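You operate a simulated robot arm through the tools that you are given. There is no shell and no other tool. Be economical: measure what you need, move in short steps, check, and stop when the job is done.

You run a simulated two-armed robot. Do the job below in one go: nothing can be reset, and whatever is moved stays where it is left.

## Task
Hold the blue pail on the top of the low table steady with one hand, lift the small iron weight out of it with the other and set it down on the top of the low table. Set down upright: small iron weight.

Only the result counts: the job must be done as asked and must still hold three seconds after the hand-in. Knocking over, shifting, dropping, spilling or breaking anything else fails it.

## Robot
Two 7-joint arms with two-finger parallel grippers on one trunk, on a base that drives. Base frame: it is fixed to the floor where the robot stands at the start and does not move with it; the origin is under the middle of the robot, x ahead of it, y to its left, z up. Lengths are in cm, angles in degrees, forces in N, time in s.
The left shoulder is at the start at [5, 17.7, 95.4], the right one opposite. With the tool pointing down near the work surface each hand reaches from about 10 to 68 cm from the robot's upright axis, wherever it stands, measured 20 degrees to its own side. Places, roughly: top of the low table [60, 10, 50]. Payload 3.43 kg a hand.
The TCP of each hand is the grasp point between the finger pads, 3.4 cm short of the fingertips. In the tool frame z runs along the fingers and y along their closing line. Largest opening 12.8 cm; finger width 2.4, thickness 1.2; the body of the gripper, 4.8 by 13 cm, starts 9.6 cm behind the TCP.
Orientation is that of the tool frame in the base frame, as a unit quaternion [x, y, z, w]. With the fingers straight down and closing along the base's y, the tool's x points along the base's -x, its y along +y and its z along -z.

## Interface
- The arms move only by the tool apply_moves. It takes "left_deltas", "right_deltas" or both (then of equal length, played together; a hand with none holds still); each is a list of rows, each a list of 7 numbers: the shift along the tool's x, y, z in m, then the turn, a rotation vector about the tool's x, y, z in rad, then the closure in counts, from 0 (fully open) to 255 (shut). In form: [[dx, dy, dz, rx, ry, rz, fingers], ...]. A call has 1 to 20 rows; each row is the pose to reach, as a shift and turn from the pose commanded when the call began, along the tool's axes at that moment. Each row takes 0.2 s and may step no farther than 5 cm and 8.6 degrees from the row before; otherwise, or with a gripper value out of range, the whole call is refused. A pose out of reach is approached as far as the arm can. The call stops where the force on the tool passes 40 N (or 10 N more than at its start, if that is more) or the arm is blocked; 0.2 s more then pass. The fingers move at their own pace (about 10.8 cm/s each) and stop on an object; they squeeze with about 27 N. The grip force told is the motor's: it shows also when the fingers shut on nothing. Time passes only in rows, and 0.2 s behind the last, so rows that repeat a pose let the fingers close. It gives the time, the measured TCP pose, the force on the tool (base axes), the opening and the grip force at its end, in the units of the frame above (readings bear some noise), with the torque about the TCP (base axes, N m) and any sound that the robot's microphone picked up.
- Cameras (640 x 400 px; columns grow to the right, rows downward): "scene" is now at [14.71, -0.04, 109.44]; the picture's right is [-0.00, -1.00, 0.00], its down [-0.77, 0.00, -0.64] and it looks along [0.64, -0.00, -0.77] (base axes); focal length 241 px, centre (320, 200). "left" rides on the left gripper at [7.6, 1.1, -16] in its tool frame; the picture's right is [-0.15, 0.99, 0.00], its down [-0.88, -0.13, -0.46] and it looks along [-0.45, -0.07, 0.89] (tool axes); focal length 234 px, centre (320, 200). "right" rides on the right gripper at [7.6, -1.1, -16] in its tool frame; the picture's right is [0.15, 0.99, 0.00], its down [-0.88, 0.13, -0.46] and it looks along [-0.45, 0.07, 0.89] (tool axes); focal length 234 px, centre (320, 200). There is no depth. A picture from a camera that has moved, and an enlarged one, comes with that camera's place and axes in the base frame and with its lens.
- grab_frame(camera): a new picture of that camera. The clock stands still meanwhile.
- raise_lower(by): slides the trunk up (or, below 0, down) by that many cm; the arms and the scene camera ride with it, the base frame stays. It gives what a move gives, with no picture.
- drive_base(legs): drives the robot by 1 to 6 legs, each [ahead, turn to the left] in cm and degrees, along the robot's own axes; the way and the turn of a leg run together, so that a leg with both is an arc; at most 150 cm and 180 degrees a leg. The arms and the cameras ride along, it lands a little off, and it stops where it bumps. It gives what a move gives.
- pan_tilt(pan, tilt): turns the head with the scene camera to pan (to the left, within 80 degrees either way) and tilt (down, from -29 to 69), counted from straight ahead of the robot. It gives what a move gives.
- enlarge(camera, box): a new picture of the part [left, top, right, bottom] of that camera's present view, enlarged. The clock stands still meanwhile.
- job_done(): hands the job in; it is judged then, once.

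Work in short steps. Places have to be worked out from the pictures, the camera data and where the tool is seen: move nearer, look again, correct. Check each grasp and each placing, and mend what went wrong. You have 120 turns and 88 pictures in all, those below and enlarged ones among them. Open the grippers and draw the arms clear of the work before you hand the job in, unless the task says otherwise; then end with one line.

The tools are called after "Emit:" by a JSON object that holds its "method" and its "body". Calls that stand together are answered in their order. apply_moves: Moves the arms, as the interface text tells. Its arguments: {"type":"object","properties":{"left_deltas":{"type":"array"},"right_deltas":{"type":"array"}},"required":[]} The other tools are called the same way: raise_lower (by) slides the trunk up or down; drive_base (legs) drives the base; pan_tilt (pan, tilt) turns the head that bears the scene camera; grab_frame (camera) takes a picture; enlarge (camera, box) takes an enlarged picture of a part of a camera's view; job_done () hands the job in.

At the start:

```text
t: 0.0
left_tool_pos: [51.82, 17.53, 81.57]
left_tcp_rot: [0.0, 1.0, -0.001, -0.001]
left_wrist_force: [0.1, -0.1, 0.1]
left_moment: [-0.04, 0.04, -0.06]
left_grip_width: 12.81
left_grip_force: 0.1
right_tool_pos: [53.22, -28.28, 85.4]
right_tcp_rot: [0.0, 1.0, -0.001, 0.0]
right_wrist_force: [-0.2, 0.7, 0.3]
right_moment: [0.01, 0.02, 0.02]
right_grip_width: 12.82
right_grip_force: 0.2
trunk travel left (down, up): [-12.5, 27.6]
robot x, y, heading: [-0.27, -0.02, 0.1]
head pan, tilt: [0.0, 50.5]
```

scene: 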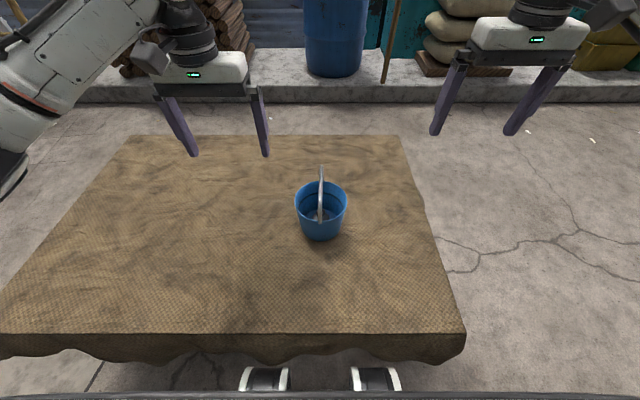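
right: 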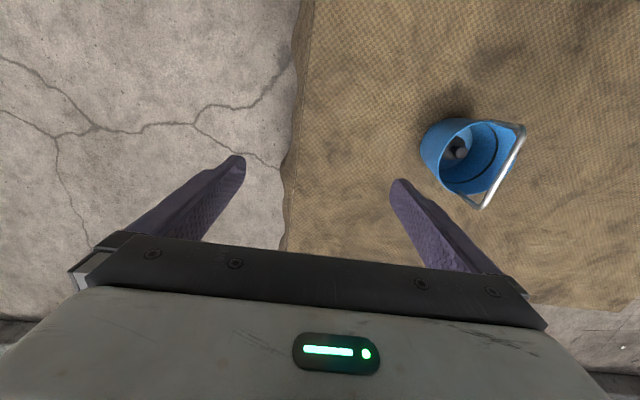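
left: 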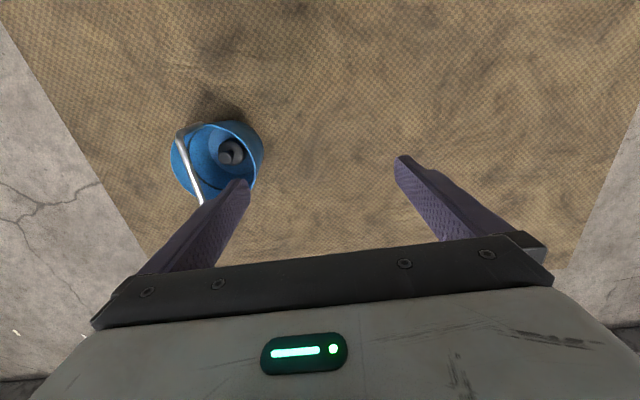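

I start by enlarging the views of the pail to see its handle, rim and the weight inside.

Emit:
{"method": "enlarge", "body": {"camera": "scene", "box": [270, 150, 370, 250]}}

Emit:
{"method": "enlarge", "body": {"camera": "left", "box": [150, 90, 290, 220]}}

Emit:
{"method": "enlarge", "body": {"camera": "right", "box": [400, 90, 540, 220]}}

```text
4.00 times, centred on (320, 200) of scene
camera zoom: at [14.71, -0.04, 109.44], right [0.0, -1.0, 0.0], down [-0.77, 0.0, -0.64], along [0.64, 0.0, -0.77], focal length 966 px, centre (320, 200)
```

zoom: 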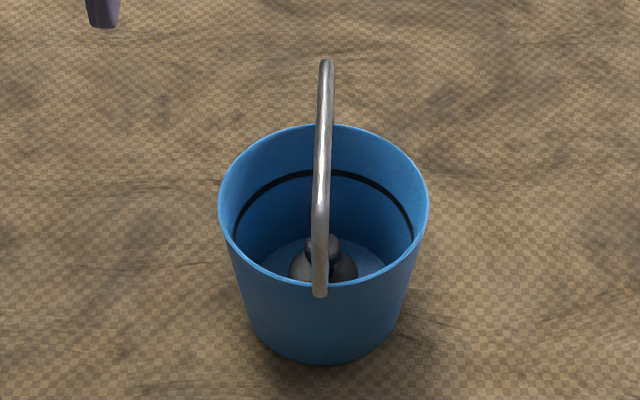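

```text
3.08 times, centred on (220, 155) of left
camera zoom: at [44.2, 18.68, 97.64], right [0.15, 0.99, 0.0], down [0.88, -0.13, 0.46], along [0.45, -0.07, -0.89], focal length 720 px, centre (628, 338)
```

zoom: 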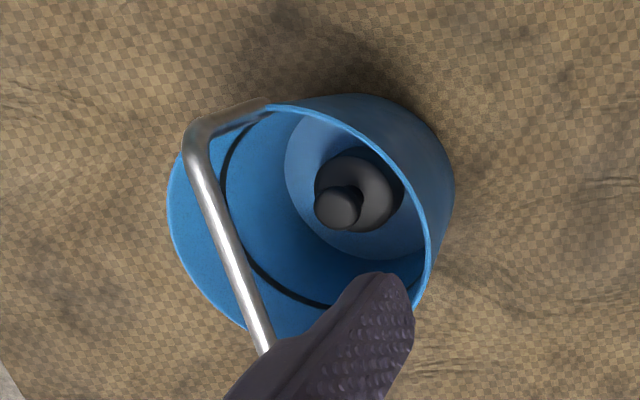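

```text
3.08 times, centred on (470, 155) of right
camera zoom: at [45.74, -29.39, 101.38], right [-0.15, 0.99, 0.0], down [0.88, 0.13, 0.46], along [0.45, 0.07, -0.89], focal length 720 px, centre (-142, 338)
```

zoom: 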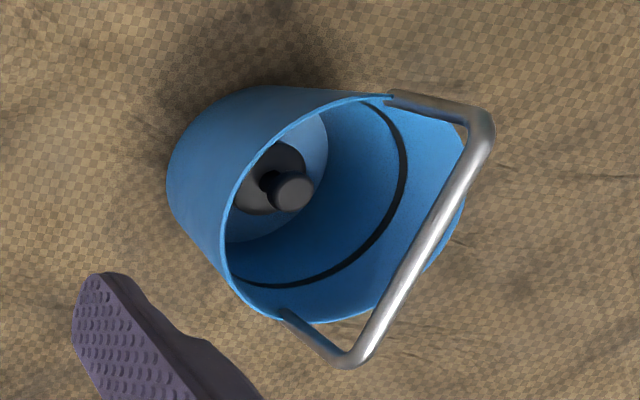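

The views triangulate to a pail rim centred near (53.5, -0.2, 62) with a radius of about 6.6. The bail stands upright in the y≈0 plane up to z≈69, and the weight's knob is near (54, -0.1, 56.5). I plan to pinch the +y rim wall with the left hand and reach in with the right hand tilted to -y, closing along x. First I bring the left hand near the rim and turn the right hand 90°.

Emit:
{"method": "apply_moves", "body": {"left_deltas": [[-0.004, -0.02, 0.02, 0.07, 0, 0, 60], [-0.008, -0.04, 0.04, 0.14, 0, 0, 120], [-0.012, -0.06, 0.06, 0.209, 0, 0, 175], [-0.017, -0.08, 0.08, 0.209, 0, 0, 175], [-0.017, -0.095, 0.09, 0.209, 0, 0, 175], [-0.017, -0.095, 0.1, 0.209, 0, 0, 175], [-0.017, -0.095, 0.1, 0.209, 0, 0, 175], [-0.017, -0.095, 0.1, 0.209, 0, 0, 175], [-0.017, -0.095, 0.1, 0.209, 0, 0, 175], [-0.017, -0.095, 0.1, 0.209, 0, 0, 175], [-0.017, -0.095, 0.1, 0.209, 0, 0, 175], [-0.017, -0.095, 0.1, 0.209, 0, 0, 175]], "right_deltas": [[0, 0, 0, 0, 0, -0.14, 0], [0, 0, 0, 0, 0, -0.28, 0], [0, 0, 0, 0, 0, -0.42, 0], [0, 0, 0, 0, 0, -0.56, 0], [0, 0, 0, 0, 0, -0.7, 0], [0, 0, 0, 0, 0, -0.84, 0], [0, 0, 0, 0, 0, -0.98, 0], [0, 0, 0, 0, 0, -1.12, 0], [0, 0, 0, 0, 0, -1.26, 0], [0, 0, 0, 0, 0, -1.4, 0], [0, 0, 0, 0, 0, -1.5, 0], [0, 0, 0, 0, 0, -1.571, 0]]}}

Emit:
{"method": "grab_frame", "body": {"camera": "left"}}

Emit:
{"method": "grab_frame", "body": {"camera": "right"}}

Emit:
{"method": "grab_frame", "body": {"camera": "scene"}}

```text
t: 2.6
left_tool_pos: [53.31, 7.78, 71.7]
left_tcp_rot: [0.0, 0.995, -0.104, 0.001]
left_wrist_force: [-0.5, -1.1, 0.0]
left_moment: [0.06, 0.0, -0.01]
left_grip_width: 4.06
left_grip_force: 0.1
right_tool_pos: [28.9, -15.93, 84.92]
right_tcp_rot: [-0.698, 0.716, -0.006, 0.002]
right_wrist_force: [-0.4, -0.5, -0.2]
right_moment: [0.03, -0.05, 0.01]
right_grip_width: 12.8
right_grip_force: 0.0
right hand out of reach, approached as far as the arm can: row 4, 5, 6, 7, 8, 9, 10, 11, 12
trunk travel left (down, up): [-12.5, 27.6]
robot x, y, heading: [0.32, -0.27, 0.3]
head pan, tilt: [0.0, 50.5]
```

```text
81 pictures are left
camera left: at [45.83, 12.23, 87.15], right [0.15, 0.97, -0.2], down [0.88, -0.03, 0.47], along [0.45, -0.25, -0.86], focal length 234 px, centre (320, 200)
```

left: 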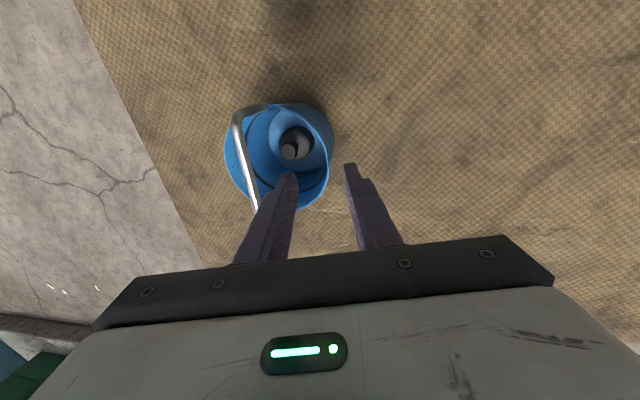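

```text
80 pictures are left
camera right: at [29.75, -23.5, 100.97], right [-0.99, -0.12, -0.01], down [-0.11, 0.89, 0.45], along [-0.05, 0.45, -0.89], focal length 234 px, centre (320, 200)
```

right: 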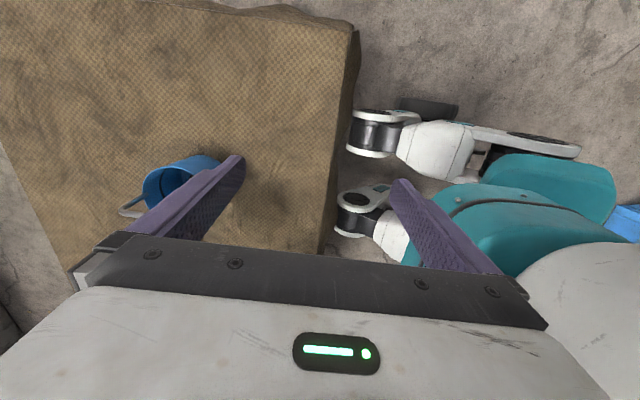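

```text
79 pictures are left
camera scene: at [14.61, -0.22, 109.46], right [0.0, -1.0, 0.0], down [-0.77, 0.0, -0.64], along [0.64, 0.0, -0.77], focal length 241 px, centre (320, 200)
```

scene: 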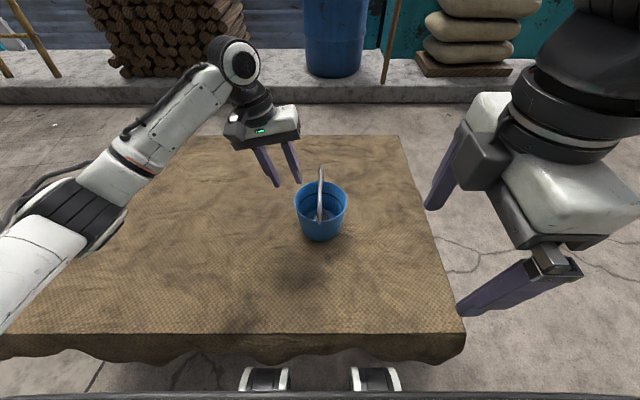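

The right hand couldn't keep its place while turned -90° and slid to (29, -16). I probe with a small move towards the pail to see whether this orientation can be reached closer in.

Emit:
{"method": "apply_moves", "body": {"right_deltas": [[0, -0.04, 0, 0, 0, 0, 0], [0, -0.08, 0, 0, 0, 0, 0]]}}

```text
t: 3.2
left_tool_pos: [53.44, 7.93, 71.58]
left_tcp_rot: [0.0, 0.994, -0.105, 0.0]
left_wrist_force: [-0.1, 0.3, -0.6]
left_moment: [0.01, 0.03, 0.02]
left_grip_width: 4.03
left_grip_force: 0.0
right_tool_pos: [30.25, -12.77, 84.54]
right_tcp_rot: [-0.706, 0.708, -0.001, 0.001]
right_wrist_force: [-1.1, -0.4, 0.3]
right_moment: [0.01, 0.02, -0.03]
right_grip_width: 12.82
right_grip_force: 0.1
right hand out of reach, approached as far as the arm can: row 1, 2
trunk travel left (down, up): [-12.5, 27.6]
robot x, y, heading: [-0.38, -0.1, 0.2]
head pan, tilt: [0.0, 50.5]
```

In this orientation the right hand can't get past x≈30, so the wrist is limiting it from this side. I will drive round to the table's -y side and face +y, where the same grasp is a natural forward-down reach. First I turn the right hand back and raise the left.

Emit:
{"method": "apply_moves", "body": {"left_deltas": [[0, 0, -0.03, 0, 0, 0, 100], [0, 0, -0.06, 0, 0, 0, 0], [0, 0, -0.09, 0, 0, 0, 0], [0, 0, -0.12, -0.1, 0, 0, 0], [0, 0, -0.14, -0.209, 0, 0, 0], [0, 0, -0.14, -0.209, 0, 0, 0], [0, 0, -0.14, -0.209, 0, 0, 0], [0, 0, -0.14, -0.209, 0, 0, 0], [0, 0, -0.14, -0.209, 0, 0, 0], [0, 0, -0.14, -0.209, 0, 0, 0], [0, 0, -0.14, -0.209, 0, 0, 0], [0, 0, -0.14, -0.209, 0, 0, 0]], "right_deltas": [[0.01, 0, 0, 0, 0, 0.14, 0], [0.02, 0, 0, 0, 0, 0.28, 0], [0.03, 0, 0, 0, 0, 0.42, 0], [0.04, 0, 0, 0, 0, 0.56, 0], [0.05, 0, 0, 0, 0, 0.7, 0], [0.06, 0, 0, 0, 0, 0.84, 0], [0.07, 0, 0, 0, 0, 0.98, 0], [0.08, 0, 0, 0, 0, 1.12, 0], [0.08, 0, 0, 0, 0, 1.26, 0], [0.08, 0, 0, 0, 0, 1.4, 0], [0.08, 0, 0, 0, 0, 1.5, 0], [0.08, 0, 0, 0, 0, 1.571, 0]]}}

```text
t: 5.8
left_tool_pos: [53.64, 10.84, 85.37]
left_tcp_rot: [0.0, 1.0, 0.0, 0.0]
left_wrist_force: [0.4, 0.2, 0.3]
left_moment: [0.01, -0.02, 0.05]
left_grip_width: 12.81
left_grip_force: 0.0
right_tool_pos: [29.82, -20.73, 84.51]
right_tcp_rot: [0.001, 1.0, -0.001, 0.0]
right_wrist_force: [0.3, -0.5, 0.3]
right_moment: [-0.01, -0.01, 0.02]
right_grip_width: 12.79
right_grip_force: 0.0
trunk travel left (down, up): [-12.5, 27.6]
robot x, y, heading: [-0.18, 0.06, 0.1]
head pan, tilt: [0.0, 50.5]
```

Both hands are high and back in a natural pose. I drive back, then round towards the table's right side, stopping halfway to check.

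Emit:
{"method": "drive_base", "body": {"legs": [[-35, 0], [0, -90], [60, 0], [0, 90]]}}

Emit:
{"method": "pan_tilt", "body": {"pan": 20, "tilt": 35}}

Emit:
{"method": "grab_frame", "body": {"camera": "scene"}}

```text
t: 18.6
left_tool_pos: [19.61, -47.41, 85.44]
left_tcp_rot: [-0.014, 1.0, 0.0, 0.0]
left_wrist_force: [0.0, -0.4, 0.2]
left_moment: [0.02, -0.01, 0.01]
left_grip_width: 12.81
left_grip_force: 0.1
right_tool_pos: [-3.19, -79.61, 84.39]
right_tcp_rot: [-0.015, 1.0, -0.001, 0.0]
right_wrist_force: [0.2, 0.1, -0.6]
right_moment: [-0.01, -0.03, -0.03]
right_grip_width: 12.77
right_grip_force: 0.0
trunk travel left (down, up): [-12.5, 27.6]
robot x, y, heading: [-33.51, -60.13, 1.6]
head pan, tilt: [0.0, 50.5]
```

```text
t: 19.5
left_tool_pos: [19.61, -47.51, 85.38]
left_tcp_rot: [-0.014, 1.0, 0.0, 0.0]
left_wrist_force: [0.2, -0.6, 0.2]
left_moment: [-0.01, 0.03, -0.03]
left_grip_width: 12.79
left_grip_force: 0.0
right_tool_pos: [-3.24, -79.52, 84.32]
right_tcp_rot: [-0.014, 1.0, 0.0, 0.0]
right_wrist_force: [0.5, 0.2, -1.0]
right_moment: [-0.01, 0.0, -0.02]
right_grip_width: 12.79
right_grip_force: 0.1
trunk travel left (down, up): [-12.5, 27.6]
robot x, y, heading: [-33.55, -59.94, 1.5]
head pan, tilt: [20.0, 35.0]
```

```text
78 pictures are left
camera scene: at [-18.32, -56.4, 111.68], right [0.37, -0.93, 0.0], down [-0.53, -0.21, -0.82], along [0.76, 0.3, -0.57], focal length 241 px, centre (320, 200)
```

scene: 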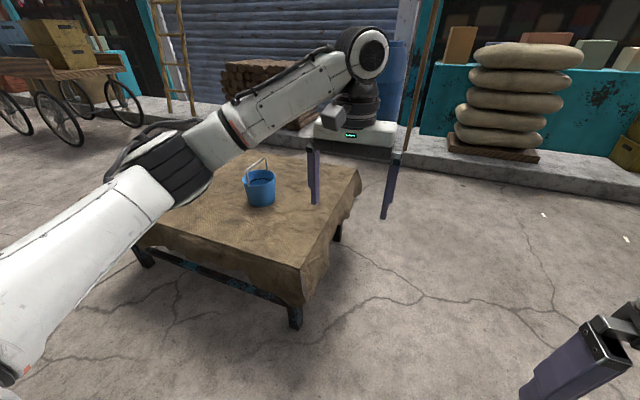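

The way is clear. I drive on 87 cm and turn left to face the table from its -y side.

Emit:
{"method": "drive_base", "body": {"legs": [[87, -1.5], [0, 90]]}}

Emit:
{"method": "pan_tilt", "body": {"pan": 0, "tilt": 50}}

Emit:
{"method": "grab_frame", "body": {"camera": "scene"}}

```text
t: 27.9
left_tool_pos: [41.97, -4.86, 85.39]
left_tcp_rot: [0.714, -0.7, 0.0, 0.0]
left_wrist_force: [-0.5, 1.0, -0.6]
left_moment: [0.01, 0.03, 0.0]
left_grip_width: 12.8
left_grip_force: 0.0
right_tool_pos: [73.94, -28.07, 84.32]
right_tcp_rot: [0.713, -0.701, 0.0, 0.0]
right_wrist_force: [-0.2, -0.3, 0.3]
right_moment: [-0.01, -0.01, -0.03]
right_grip_width: 12.81
right_grip_force: 0.0
trunk travel left (down, up): [-12.5, 27.6]
robot x, y, heading: [53.77, -58.22, 91.1]
head pan, tilt: [20.0, 35.0]
```

```text
t: 28.8
left_tool_pos: [41.98, -4.82, 85.41]
left_tcp_rot: [0.714, -0.7, 0.0, 0.0]
left_wrist_force: [-0.1, -0.3, 0.3]
left_moment: [0.01, -0.05, 0.01]
left_grip_width: 12.8
left_grip_force: 0.1
right_tool_pos: [73.91, -27.96, 84.48]
right_tcp_rot: [0.713, -0.701, 0.0, 0.0]
right_wrist_force: [-0.2, 0.6, 0.1]
right_moment: [0.02, 0.04, 0.02]
right_grip_width: 12.79
right_grip_force: 0.0
trunk travel left (down, up): [-12.5, 27.6]
robot x, y, heading: [53.68, -58.26, 90.8]
head pan, tilt: [0.0, 50.0]
```

```text
77 pictures are left
camera scene: at [53.62, -43.51, 109.51], right [1.0, 0.02, 0.0], down [0.01, -0.77, -0.64], along [-0.01, 0.64, -0.77], focal length 241 px, centre (320, 200)
```

scene: 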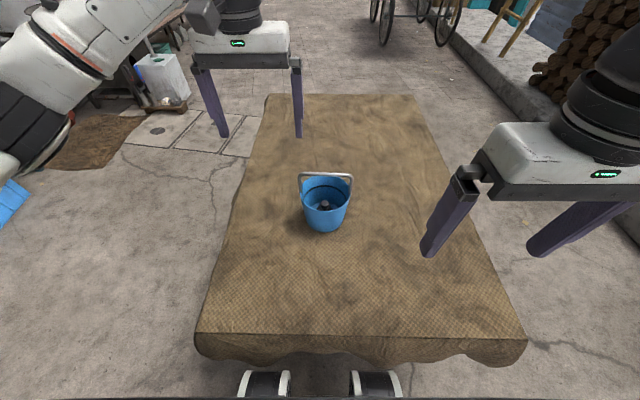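

Now the bail runs left–right and the pail is dead ahead. I enlarge it.

Emit:
{"method": "enlarge", "body": {"camera": "scene", "box": [285, 155, 365, 245]}}

Emit:
{"method": "grab_frame", "body": {"camera": "left"}}

```text
4.44 times, centred on (325, 200) of scene
camera zoom: at [53.62, -43.51, 109.51], right [1.0, 0.02, 0.0], down [0.01, -0.77, -0.64], along [-0.01, 0.64, -0.77], focal length 1073 px, centre (298, 200)
```

zoom: 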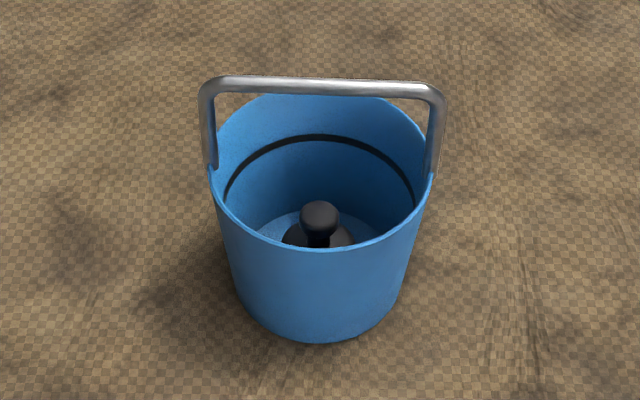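

```text
75 pictures are left
camera left: at [41.0, -12.38, 101.4], right [-0.99, 0.13, 0.0], down [0.11, 0.88, 0.46], along [0.06, 0.45, -0.89], focal length 234 px, centre (320, 200)
```

left: 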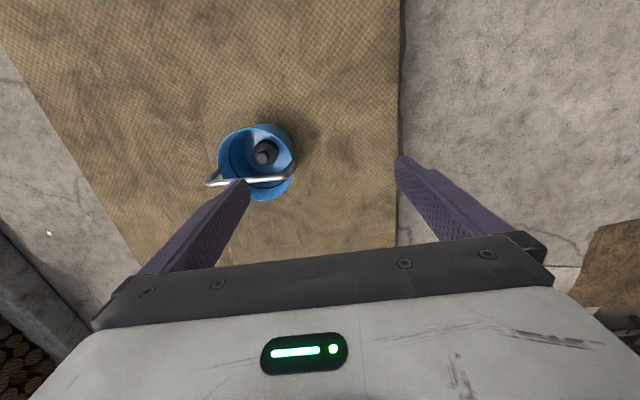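

The knob sits at about (54, -0.5, 56) with a neck and a round body under it. I bring the left hand over the far-left rim with a 25° yaw, clear of the bail pivot, and look.

Emit:
{"method": "apply_moves", "body": {"left_deltas": [[-0.014, -0.012, 0.02, 0, 0, 0.11, 90], [-0.028, -0.025, 0.04, 0, 0, 0.22, 175], [-0.042, -0.04, 0.06, 0, 0, 0.33, 175], [-0.056, -0.05, 0.08, 0, 0, 0.436, 175], [-0.069, -0.063, 0.1, 0, 0, 0.436, 175], [-0.069, -0.063, 0.11, 0, 0, 0.436, 175]]}}

Emit:
{"method": "grab_frame", "body": {"camera": "left"}}

Emit:
{"method": "enlarge", "body": {"camera": "scene", "box": [245, 120, 405, 240]}}

```text
t: 30.2
left_tool_pos: [48.26, 2.2, 74.29]
left_tcp_rot: [-0.544, 0.839, -0.001, 0.0]
left_wrist_force: [0.3, 0.0, -0.5]
left_moment: [0.01, 0.01, 0.05]
left_grip_width: 4.02
left_grip_force: 0.0
right_tool_pos: [73.88, -28.01, 84.47]
right_tcp_rot: [0.713, -0.701, 0.0, 0.0]
right_wrist_force: [0.2, 0.2, -0.6]
right_moment: [0.0, -0.01, 0.01]
right_grip_width: 12.78
right_grip_force: 0.0
trunk travel left (down, up): [-12.5, 27.6]
robot x, y, heading: [53.89, -58.17, 91.2]
head pan, tilt: [0.0, 50.0]
```

```text
74 pictures are left
camera left: at [44.14, -4.23, 90.41], right [-0.84, 0.54, 0.0], down [0.48, 0.75, 0.46], along [0.24, 0.38, -0.89], focal length 234 px, centre (320, 200)
```

left: 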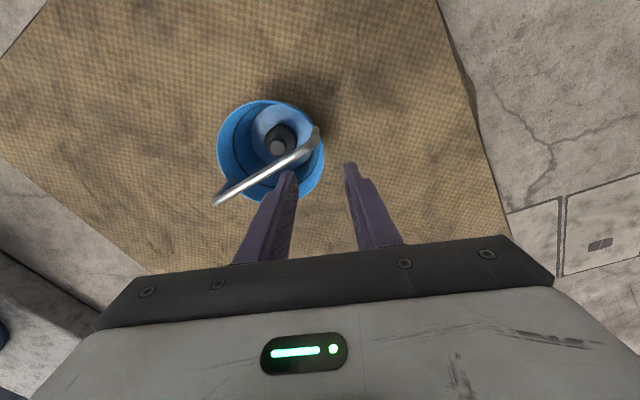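

```text
3.33 times, centred on (325, 180) of scene
camera zoom: at [53.63, -43.51, 109.51], right [1.0, 0.02, 0.0], down [0.01, -0.77, -0.64], along [-0.01, 0.64, -0.77], focal length 805 px, centre (303, 267)
```

zoom: 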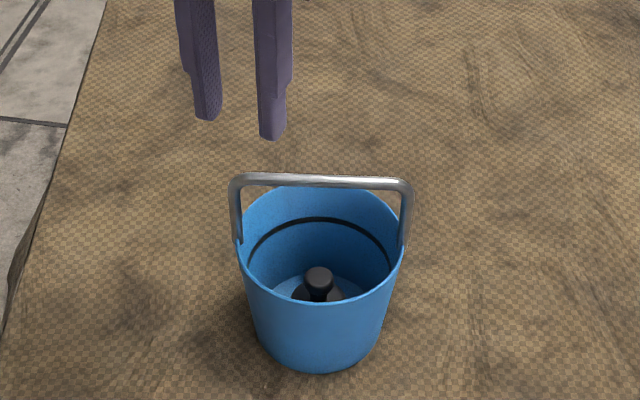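

The yaw works. I enlarge the left view to place the rim precisely against the fingers.

Emit:
{"method": "enlarge", "body": {"camera": "left", "box": [190, 80, 390, 220]}}

```text
2.86 times, centred on (290, 150) of left
camera zoom: at [44.14, -4.23, 90.41], right [-0.84, 0.54, 0.0], down [0.48, 0.75, 0.46], along [0.24, 0.38, -0.89], focal length 669 px, centre (406, 343)
```

zoom: 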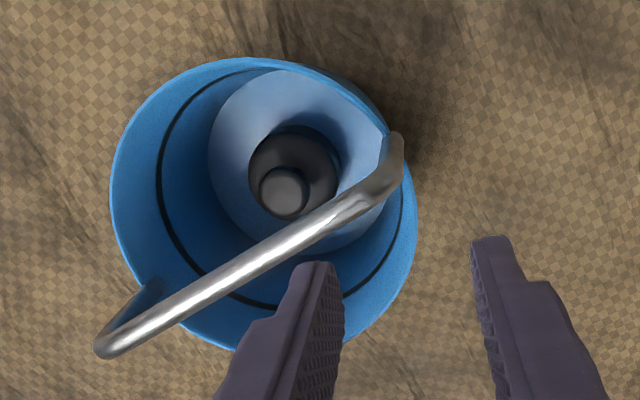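

In the left view the rim centre is at about (53.5, -1.1, 62) with radius 6.6. I yaw a further 12°, lean the hand 12° outward, narrow the fingers to about 2.4 cm and lower slightly before another look.

Emit:
{"method": "apply_moves", "body": {"left_deltas": [[-0.003, 0.002, 0.0, 0.07, 0.007, 0.07, 207], [-0.006, 0.004, 0.0, 0.14, 0.015, 0.14, 207], [-0.007, 0.005, 0.01, 0.209, 0.022, 0.21, 207], [-0.007, 0.005, 0.023, 0.209, 0.022, 0.21, 207], [-0.007, 0.005, 0.023, 0.209, 0.022, 0.21, 207]]}}

Emit:
{"method": "enlarge", "body": {"camera": "left", "box": [190, 80, 390, 220]}}

Emit:
{"method": "enlarge", "body": {"camera": "scene", "box": [245, 120, 405, 240]}}

```text
t: 31.4
left_tool_pos: [47.9, 2.94, 72.01]
left_tcp_rot: [-0.451, 0.886, -0.092, 0.047]
left_wrist_force: [0.4, -0.7, 0.7]
left_moment: [0.01, 0.01, -0.02]
left_grip_width: 2.41
left_grip_force: 0.0
right_tool_pos: [74.02, -27.98, 84.37]
right_tcp_rot: [0.713, -0.701, 0.001, 0.0]
right_wrist_force: [-0.1, 0.5, -0.7]
right_moment: [0.03, -0.01, 0.02]
right_grip_width: 12.79
right_grip_force: 0.1
trunk travel left (down, up): [-12.5, 27.6]
robot x, y, heading: [53.75, -58.24, 91.0]
head pan, tilt: [0.0, 50.0]
```

```text
2.86 times, centred on (290, 150) of left
camera zoom: at [39.91, -0.52, 87.5], right [-0.7, 0.69, -0.2], down [0.54, 0.69, 0.47], along [0.47, 0.22, -0.86], focal length 669 px, centre (406, 343)
```

zoom: 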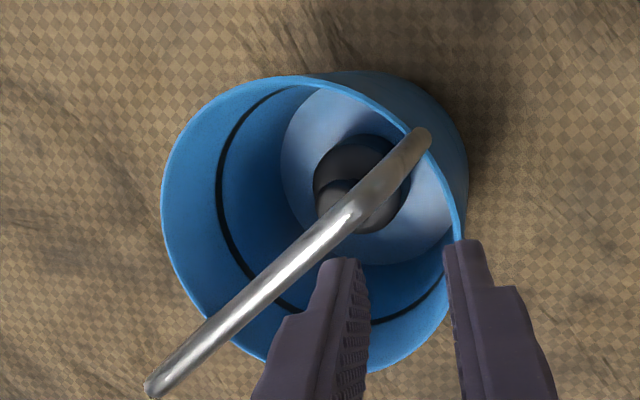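

```text
3.33 times, centred on (325, 180) of scene
camera zoom: at [53.63, -43.51, 109.51], right [1.0, 0.02, 0.0], down [0.01, -0.77, -0.64], along [-0.01, 0.64, -0.77], focal length 805 px, centre (303, 267)
```

zoom: 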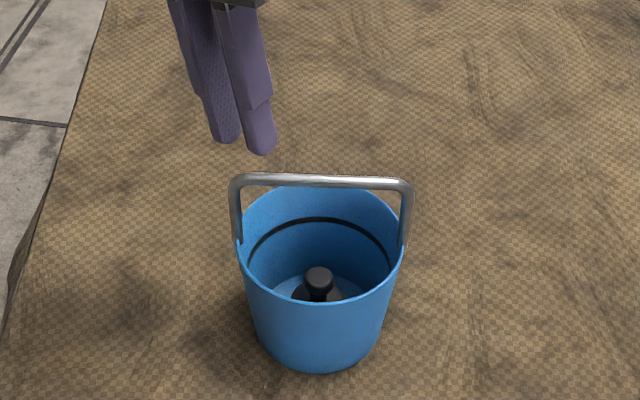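

The fingers line up with the rim, with the bail clear. I descend vertically until the tips are just above the rim and check.

Emit:
{"method": "apply_moves", "body": {"left_deltas": [[0, 0.0051, 0.021, 0, 0, 0, 207], [0, 0.0102, 0.042, 0, 0, 0, 207], [0, 0.0153, 0.063, 0, 0, 0, 207], [0, 0.0153, 0.063, 0, 0, 0, 207]]}}

Emit:
{"method": "enlarge", "body": {"camera": "left", "box": [220, 100, 420, 240]}}

Emit:
{"method": "enlarge", "body": {"camera": "scene", "box": [265, 140, 365, 220]}}

```text
t: 32.4
left_tool_pos: [47.74, 2.59, 65.55]
left_tcp_rot: [-0.452, 0.886, -0.093, 0.048]
left_wrist_force: [0.3, -0.2, -0.3]
left_moment: [0.0, -0.01, 0.0]
left_grip_width: 2.41
left_grip_force: 0.0
left hand out of reach, approached as far as the arm can: row 3, 4
right_tool_pos: [73.89, -28.03, 84.36]
right_tcp_rot: [0.713, -0.701, 0.0, 0.0]
right_wrist_force: [-0.1, 0.4, -0.3]
right_moment: [-0.01, 0.02, -0.01]
right_grip_width: 12.79
right_grip_force: 0.0
trunk travel left (down, up): [-12.5, 27.6]
robot x, y, heading: [53.86, -58.2, 91.2]
head pan, tilt: [0.0, 50.0]
```

```text
2.86 times, centred on (320, 170) of left
camera zoom: at [39.67, -0.87, 81.01], right [-0.7, 0.69, -0.21], down [0.54, 0.69, 0.47], along [0.47, 0.22, -0.86], focal length 669 px, centre (320, 286)
```

zoom: 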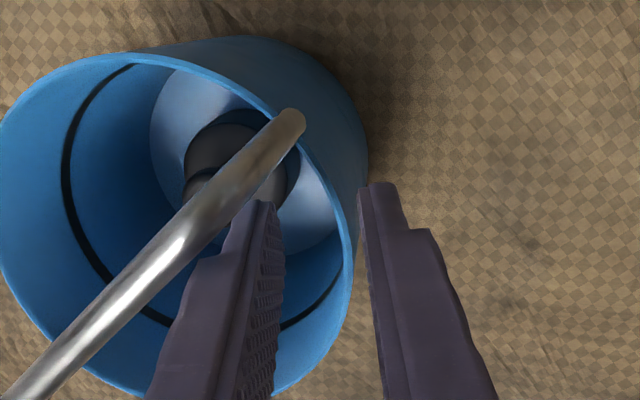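

```text
5.00 times, centred on (315, 180) of scene
camera zoom: at [53.63, -43.53, 109.51], right [1.0, 0.02, 0.0], down [0.01, -0.77, -0.64], along [-0.01, 0.64, -0.77], focal length 1207 px, centre (345, 300)
```

zoom: 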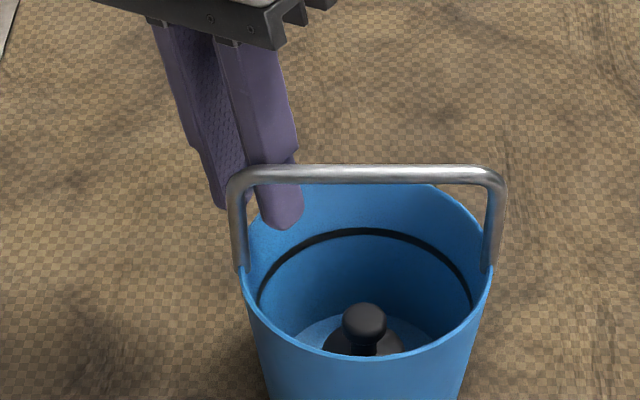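

The tips straddle the rim, but the arm is at its reach limit. I use the trunk for the last vertical descent of 2.2 cm.

Emit:
{"method": "raise_lower", "body": {"by": -2.2}}

Emit:
{"method": "enlarge", "body": {"camera": "left", "box": [220, 100, 420, 240]}}

```text
t: 33.0
left_tool_pos: [47.7, 2.64, 63.39]
left_tcp_rot: [-0.451, 0.886, -0.093, 0.047]
left_wrist_force: [0.2, 0.7, 0.2]
left_moment: [-0.01, 0.0, 0.03]
left_grip_width: 2.4
left_grip_force: 0.1
right_tool_pos: [73.9, -27.97, 82.25]
right_tcp_rot: [0.714, -0.7, -0.001, 0.001]
right_wrist_force: [-0.1, -0.6, -0.5]
right_moment: [0.01, 0.01, -0.02]
right_grip_width: 12.83
right_grip_force: 0.0
trunk travel left (down, up): [-10.3, 29.8]
robot x, y, heading: [54.34, -58.44, 90.9]
head pan, tilt: [0.0, 50.0]
```

```text
2.86 times, centred on (320, 170) of left
camera zoom: at [39.66, -0.85, 78.87], right [-0.7, 0.69, -0.21], down [0.54, 0.69, 0.47], along [0.47, 0.22, -0.86], focal length 669 px, centre (320, 286)
```

zoom: 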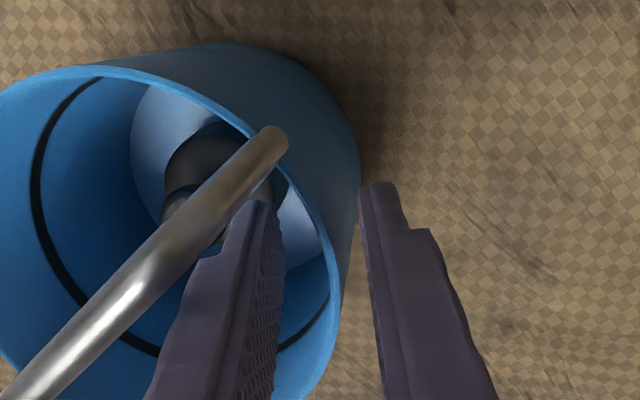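

At rim height the wall is centred between the pads. I close the left gripper on the rim.

Emit:
{"method": "apply_moves", "body": {"left_deltas": [[0, 0, 0, 0, 0, 0, 220], [0, 0, 0, 0, 0, 0, 235], [0, 0, 0, 0, 0, 0, 255], [0, 0, 0, 0, 0, 0, 255], [0, 0, 0, 0, 0, 0, 255]]}}

Emit:
{"method": "enlarge", "body": {"camera": "left", "box": [220, 100, 420, 240]}}

Emit:
{"method": "enlarge", "body": {"camera": "scene", "box": [265, 140, 365, 240]}}

```text
t: 34.2
left_tool_pos: [47.52, 2.58, 63.44]
left_tcp_rot: [-0.452, 0.886, -0.093, 0.048]
left_wrist_force: [-2.2, -2.2, 0.8]
left_moment: [-0.19, 0.61, -0.06]
left_grip_width: 0.27
left_grip_force: 27.0
right_tool_pos: [73.85, -28.0, 82.15]
right_tcp_rot: [0.713, -0.701, -0.001, 0.0]
right_wrist_force: [0.3, 0.0, 0.3]
right_moment: [0.03, -0.02, 0.03]
right_grip_width: 12.78
right_grip_force: 0.2
trunk travel left (down, up): [-10.3, 29.8]
robot x, y, heading: [53.62, -58.49, 91.1]
head pan, tilt: [0.0, 50.0]
```

```text
2.86 times, centred on (320, 170) of left
camera zoom: at [39.62, -0.86, 78.87], right [-0.7, 0.69, -0.21], down [0.54, 0.69, 0.47], along [0.47, 0.22, -0.86], focal length 669 px, centre (320, 286)
```

zoom: 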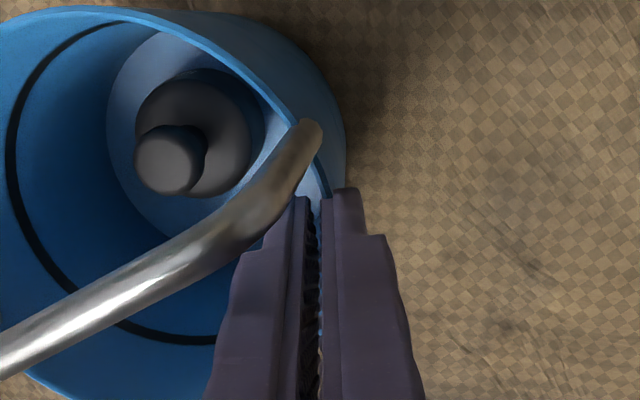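

```text
4.00 times, centred on (315, 190) of scene
camera zoom: at [53.63, -43.53, 107.31], right [1.0, 0.02, 0.0], down [0.01, -0.77, -0.64], along [-0.01, 0.64, -0.77], focal length 966 px, centre (340, 240)
```

zoom: 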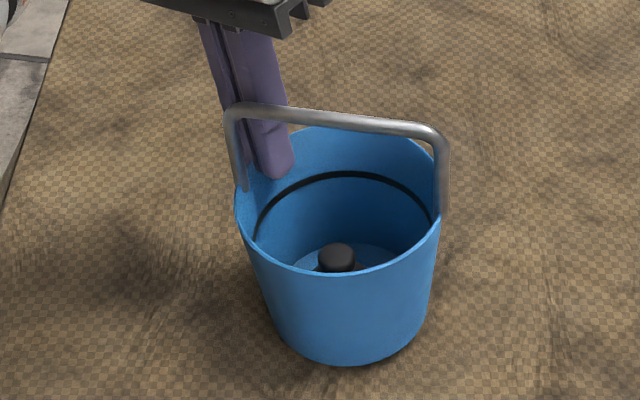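

The rim is gripped (0.27 cm wall, 27 N). The pail turned by about 9° and shifted about 1 cm but sits flat, and the knob is now near (52.75, -2.6, 56.4). I bring the right hand to a standoff on a 30° tilted approach, aligned with the bail.

Emit:
{"method": "apply_moves", "body": {"right_deltas": [[-0.02, 0.032, 0.007, 0.006, -0.075, 0.022, 60], [-0.04, 0.065, 0.014, 0.012, -0.15, 0.045, 115], [-0.06, 0.097, 0.021, 0.018, -0.225, 0.067, 115], [-0.08, 0.13, 0.028, 0.023, -0.3, 0.09, 115], [-0.1, 0.162, 0.035, 0.029, -0.375, 0.112, 115], [-0.12, 0.195, 0.042, 0.035, -0.45, 0.135, 115], [-0.139, 0.227, 0.049, 0.041, -0.524, 0.157, 115], [-0.139, 0.227, 0.049, 0.041, -0.524, 0.157, 115]]}}

Emit:
{"method": "grab_frame", "body": {"camera": "right"}}

Emit:
{"method": "grab_frame", "body": {"camera": "scene"}}

```text
t: 36.0
left_tool_pos: [47.68, 2.57, 63.42]
left_tcp_rot: [-0.452, 0.886, -0.092, 0.048]
left_wrist_force: [-0.7, -1.1, 0.3]
left_moment: [-0.07, 0.51, -0.09]
left_grip_width: 0.29
left_grip_force: 27.1
right_tool_pos: [50.87, -14.47, 77.09]
right_tcp_rot: [-0.632, 0.73, 0.171, 0.196]
right_wrist_force: [-0.2, 0.2, 0.3]
right_moment: [-0.04, 0.0, -0.02]
right_grip_width: 7.03
right_grip_force: 0.0
trunk travel left (down, up): [-10.3, 29.8]
robot x, y, heading: [53.9, -58.12, 91.2]
head pan, tilt: [0.0, 50.0]
```

```text
64 pictures are left
camera right: at [50.04, -29.06, 87.09], right [-1.0, 0.02, -0.07], down [-0.05, 0.55, 0.84], along [0.05, 0.84, -0.54], focal length 234 px, centre (320, 200)
```

right: 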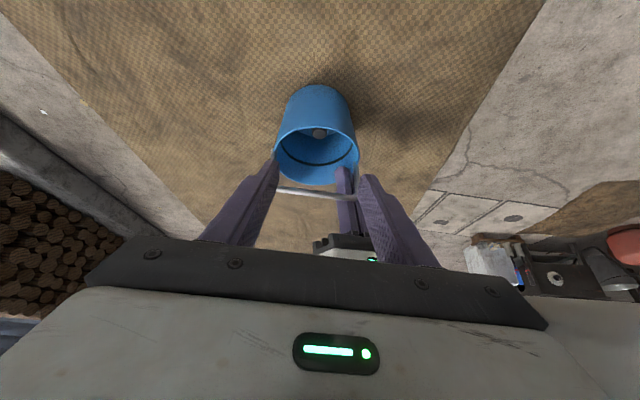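

```text
63 pictures are left
camera scene: at [53.63, -43.52, 107.31], right [1.0, 0.02, 0.0], down [0.01, -0.77, -0.64], along [-0.01, 0.64, -0.77], focal length 241 px, centre (320, 200)
```

scene: 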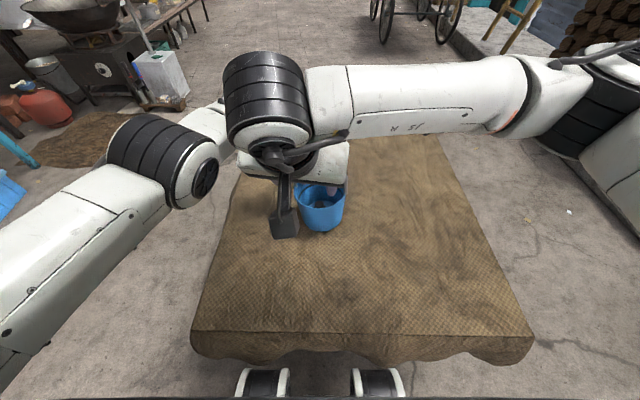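

The right hand is on the approach line. I enlarge its view of the pail's inside.

Emit:
{"method": "enlarge", "body": {"camera": "right", "box": [250, 70, 390, 220]}}

Emit:
{"method": "enlarge", "body": {"camera": "scene", "box": [265, 150, 365, 240]}}

```text
2.67 times, centred on (320, 145) of right
camera zoom: at [50.04, -29.06, 87.09], right [-1.0, 0.02, -0.07], down [-0.05, 0.55, 0.84], along [0.05, 0.84, -0.54], focal length 624 px, centre (320, 347)
```

zoom: 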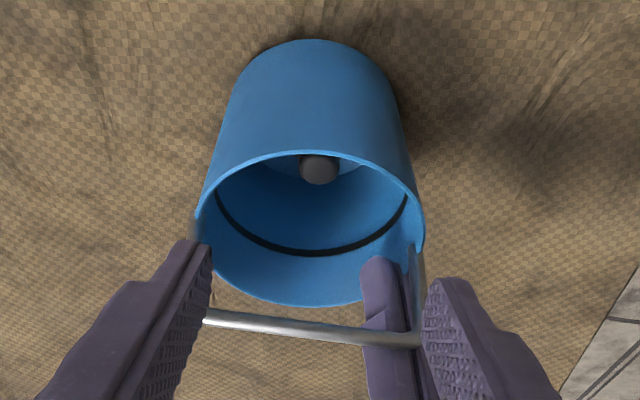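

```text
4.44 times, centred on (315, 195) of scene
camera zoom: at [53.63, -43.52, 107.31], right [1.0, 0.02, 0.0], down [0.01, -0.77, -0.64], along [-0.01, 0.64, -0.77], focal length 1073 px, centre (342, 222)
```

zoom: 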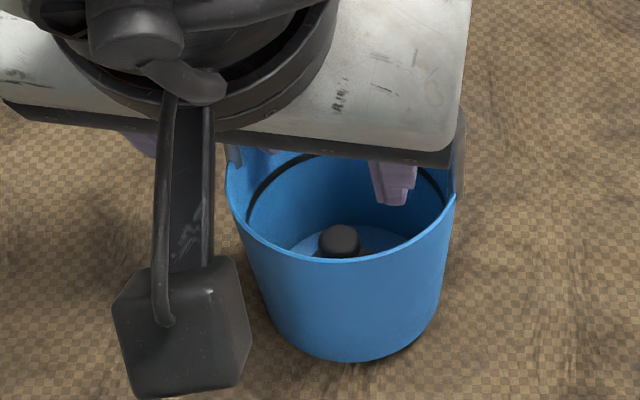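

The knob is at about (52.65, -2.5, 56.4), with the near rim at y≈-8 and the bail bar at y≈-2.6, z≈69. A 22° tilt clears both best, so I ease the tilt, narrow to 4.5 cm and move to a closer standoff.

Emit:
{"method": "apply_moves", "body": {"right_deltas": [[-0.008, 0, 0.026, 0, 0.047, 0, 165], [-0.016, 0, 0.053, 0, 0.094, 0, 165], [-0.0236, -0.0007, 0.0796, 0, 0.14, 0, 165], [-0.0236, -0.0007, 0.0796, 0, 0.14, 0, 165]]}}

Emit:
{"method": "enlarge", "body": {"camera": "right", "box": [230, 70, 410, 240]}}

Emit:
{"method": "enlarge", "body": {"camera": "scene", "box": [265, 150, 365, 240]}}

```text
t: 37.0
left_tool_pos: [47.65, 2.63, 63.49]
left_tcp_rot: [-0.451, 0.886, -0.093, 0.048]
left_wrist_force: [0.3, -0.3, -1.1]
left_moment: [0.08, 0.4, -0.04]
left_grip_width: 0.27
left_grip_force: 26.7
right_tool_pos: [51.86, -8.73, 71.45]
right_tcp_rot: [-0.643, 0.741, 0.126, 0.144]
right_wrist_force: [-1.2, -1.2, -0.4]
right_moment: [0.02, 0.04, 0.0]
right_grip_width: 4.54
right_grip_force: 0.1
trunk travel left (down, up): [-10.3, 29.8]
robot x, y, heading: [53.8, -58.18, 90.9]
head pan, tilt: [0.0, 50.0]
```

```text
2.35 times, centred on (320, 155) of right
camera zoom: at [51.31, -21.71, 83.36], right [-1.0, 0.01, -0.05], down [-0.04, 0.66, 0.75], along [0.04, 0.75, -0.66], focal length 551 px, centre (320, 306)
```

zoom: 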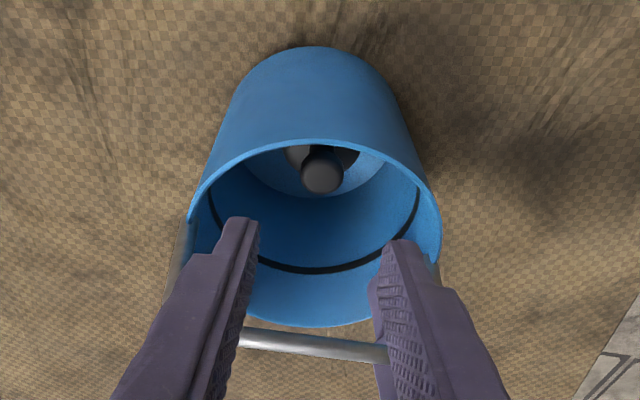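

```text
4.44 times, centred on (315, 195) of scene
camera zoom: at [53.64, -43.51, 107.31], right [1.0, 0.02, 0.0], down [0.01, -0.77, -0.64], along [-0.01, 0.64, -0.77], focal length 1073 px, centre (342, 222)
```

zoom: 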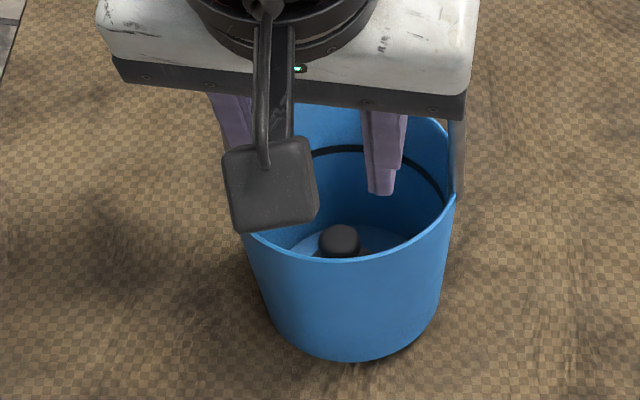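

The tool axis points straight at the knob, which is about 16 cm ahead. I advance 10.5 cm along it and look again.

Emit:
{"method": "apply_moves", "body": {"right_deltas": [[0, 0, 0.03, 0, 0, 0, 165], [0, 0, 0.06, 0, 0, 0, 165], [0, 0, 0.085, 0, 0, 0, 165], [0, 0, 0.105, 0, 0, 0, 165], [0, 0, 0.105, 0, 0, 0, 165]]}}

Emit:
{"method": "enlarge", "body": {"camera": "right", "box": [230, 90, 410, 240]}}

Emit:
{"method": "enlarge", "body": {"camera": "scene", "box": [265, 150, 365, 240]}}

Emit:
{"method": "enlarge", "body": {"camera": "left", "box": [190, 80, 350, 200]}}

```text
t: 38.2
left_tool_pos: [47.6, 2.61, 63.59]
left_tcp_rot: [-0.452, 0.886, -0.093, 0.047]
left_wrist_force: [-0.1, 0.5, -0.6]
left_moment: [0.24, 0.3, 0.02]
left_grip_width: 0.29
left_grip_force: 27.4
right_tool_pos: [52.25, -4.66, 61.82]
right_tcp_rot: [-0.643, 0.741, 0.126, 0.144]
right_wrist_force: [0.0, -0.8, -0.5]
right_moment: [0.01, 0.03, 0.0]
right_grip_width: 4.53
right_grip_force: 0.0
trunk travel left (down, up): [-10.3, 29.8]
robot x, y, heading: [53.58, -58.56, 90.6]
head pan, tilt: [0.0, 50.0]
```

```text
2.67 times, centred on (320, 165) of right
camera zoom: at [51.68, -17.76, 73.69], right [-1.0, 0.01, -0.05], down [-0.04, 0.66, 0.75], along [0.04, 0.75, -0.66], focal length 624 px, centre (320, 293)
```

zoom: 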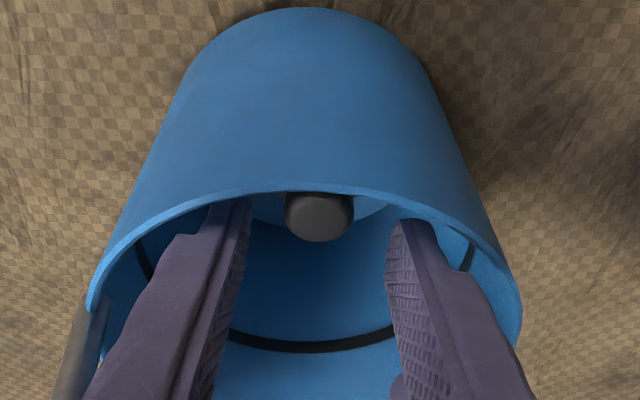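

```text
4.44 times, centred on (315, 195) of scene
camera zoom: at [53.64, -43.51, 107.31], right [1.0, 0.02, 0.0], down [0.01, -0.77, -0.64], along [-0.01, 0.64, -0.77], focal length 1073 px, centre (342, 222)
```

zoom: 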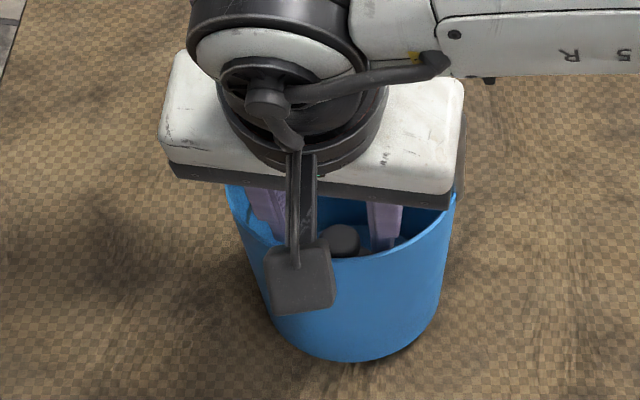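

```text
3.33 times, centred on (270, 140) of left
camera zoom: at [39.67, -0.83, 78.86], right [-0.7, 0.69, -0.21], down [0.54, 0.69, 0.47], along [0.47, 0.22, -0.86], focal length 781 px, centre (487, 400)
```

zoom: 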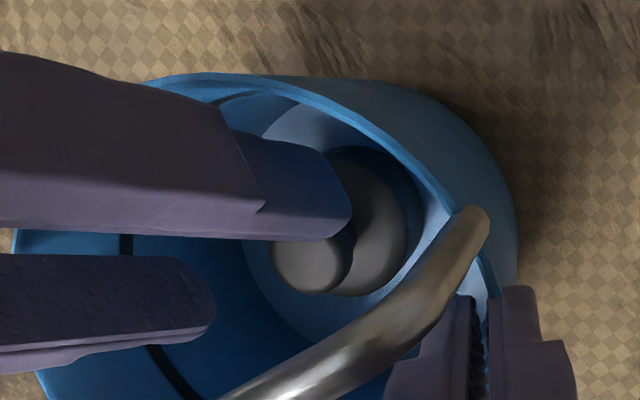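

Everything is centred on the knob. I advance another 3.3 cm and look once more before closing.

Emit:
{"method": "apply_moves", "body": {"right_deltas": [[0, -0.001, 0.015, 0, 0, 0, 165], [0, -0.001, 0.025, 0, 0, 0, 165], [0, -0.001, 0.033, 0, 0, 0, 165], [0, -0.001, 0.033, 0, 0, 0, 165]]}}

Emit:
{"method": "enlarge", "body": {"camera": "right", "box": [230, 90, 410, 240]}}

Emit:
{"method": "enlarge", "body": {"camera": "left", "box": [190, 80, 350, 200]}}

```text
t: 39.2
left_tool_pos: [47.63, 2.65, 63.39]
left_tcp_rot: [-0.452, 0.886, -0.093, 0.047]
left_wrist_force: [0.1, 0.4, -1.5]
left_moment: [0.26, 0.26, 0.05]
left_grip_width: 0.31
left_grip_force: 26.8
right_tool_pos: [52.65, -3.36, 58.67]
right_tcp_rot: [-0.642, 0.742, 0.126, 0.145]
right_wrist_force: [0.0, 1.4, 0.6]
right_moment: [0.0, -0.02, 0.01]
right_grip_width: 4.53
right_grip_force: 0.0
trunk travel left (down, up): [-10.3, 29.8]
robot x, y, heading: [53.96, -58.18, 90.9]
head pan, tilt: [0.0, 50.0]
```

```text
2.67 times, centred on (320, 165) of right
camera zoom: at [52.03, -16.46, 70.64], right [-1.0, 0.01, -0.05], down [-0.04, 0.66, 0.75], along [0.04, 0.75, -0.66], focal length 624 px, centre (320, 293)
```

zoom: 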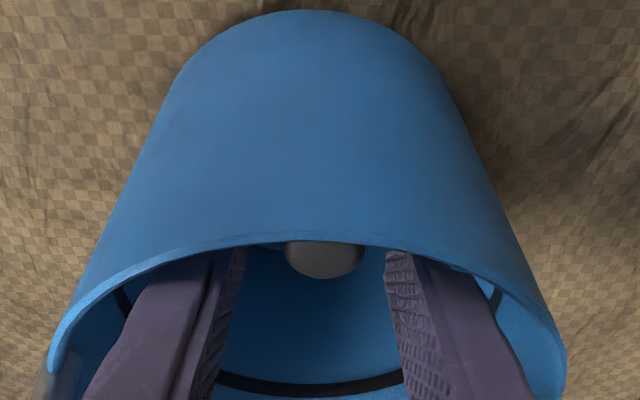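

```text
3.33 times, centred on (270, 140) of left
camera zoom: at [39.67, -0.83, 78.87], right [-0.7, 0.69, -0.21], down [0.54, 0.69, 0.47], along [0.47, 0.22, -0.86], focal length 781 px, centre (487, 400)
```

zoom: 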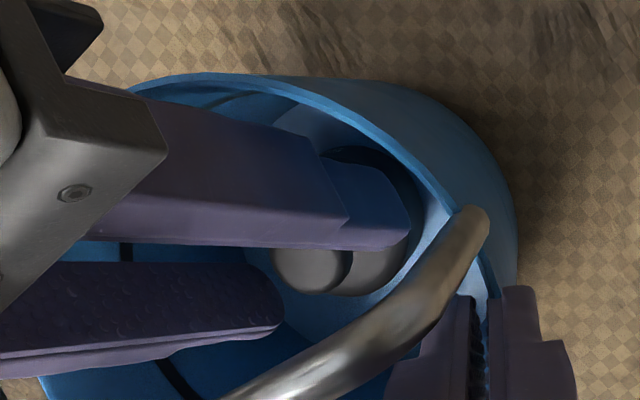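

The fingers straddle the knob with the tips just below its middle. I go 0.5 cm deeper and close.

Emit:
{"method": "apply_moves", "body": {"right_deltas": [[0, 0, 0.005, 0, 0, 0, 165], [0, 0, 0.005, 0, 0, 0, 190], [0, 0, 0.005, 0, 0, 0, 215], [0, 0, 0.005, 0, 0, 0, 255], [0, 0, 0.005, 0, 0, 0, 255], [0, 0, 0.005, 0, 0, 0, 255]]}}

Emit:
{"method": "enlarge", "body": {"camera": "right", "box": [230, 90, 410, 240]}}

Emit:
{"method": "enlarge", "body": {"camera": "left", "box": [190, 80, 350, 200]}}

```text
t: 40.6
left_tool_pos: [47.63, 2.75, 63.37]
left_tcp_rot: [-0.451, 0.887, -0.093, 0.048]
left_wrist_force: [1.5, 0.2, -0.5]
left_moment: [0.21, 0.27, 0.05]
left_grip_width: 0.27
left_grip_force: 26.5
right_tool_pos: [52.68, -3.27, 58.21]
right_tcp_rot: [-0.643, 0.742, 0.126, 0.144]
right_wrist_force: [-1.6, -0.2, 1.7]
right_moment: [0.0, -0.08, -0.03]
right_grip_width: 2.54
right_grip_force: 27.1
trunk travel left (down, up): [-10.3, 29.8]
robot x, y, heading: [53.9, -58.33, 91.3]
head pan, tilt: [0.0, 50.0]
```

```text
2.67 times, centred on (320, 165) of right
camera zoom: at [52.05, -16.28, 70.18], right [-1.0, 0.01, -0.05], down [-0.04, 0.66, 0.75], along [0.04, 0.75, -0.66], focal length 624 px, centre (320, 293)
```

zoom: 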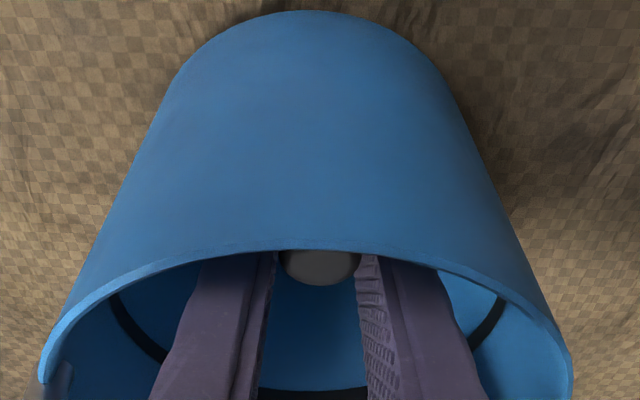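

```text
3.33 times, centred on (270, 140) of left
camera zoom: at [39.68, -0.85, 78.87], right [-0.7, 0.69, -0.21], down [0.54, 0.69, 0.47], along [0.47, 0.22, -0.86], focal length 781 px, centre (487, 400)
```

zoom: 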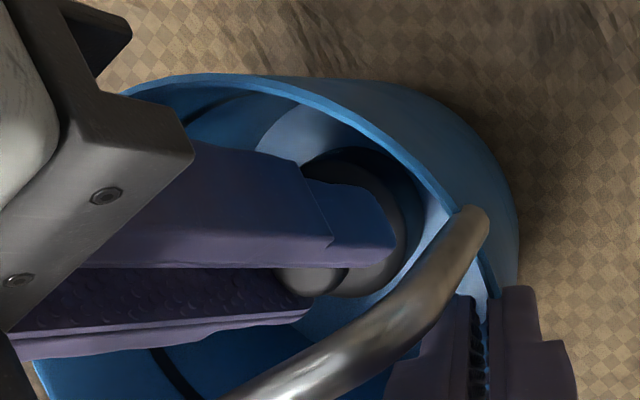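

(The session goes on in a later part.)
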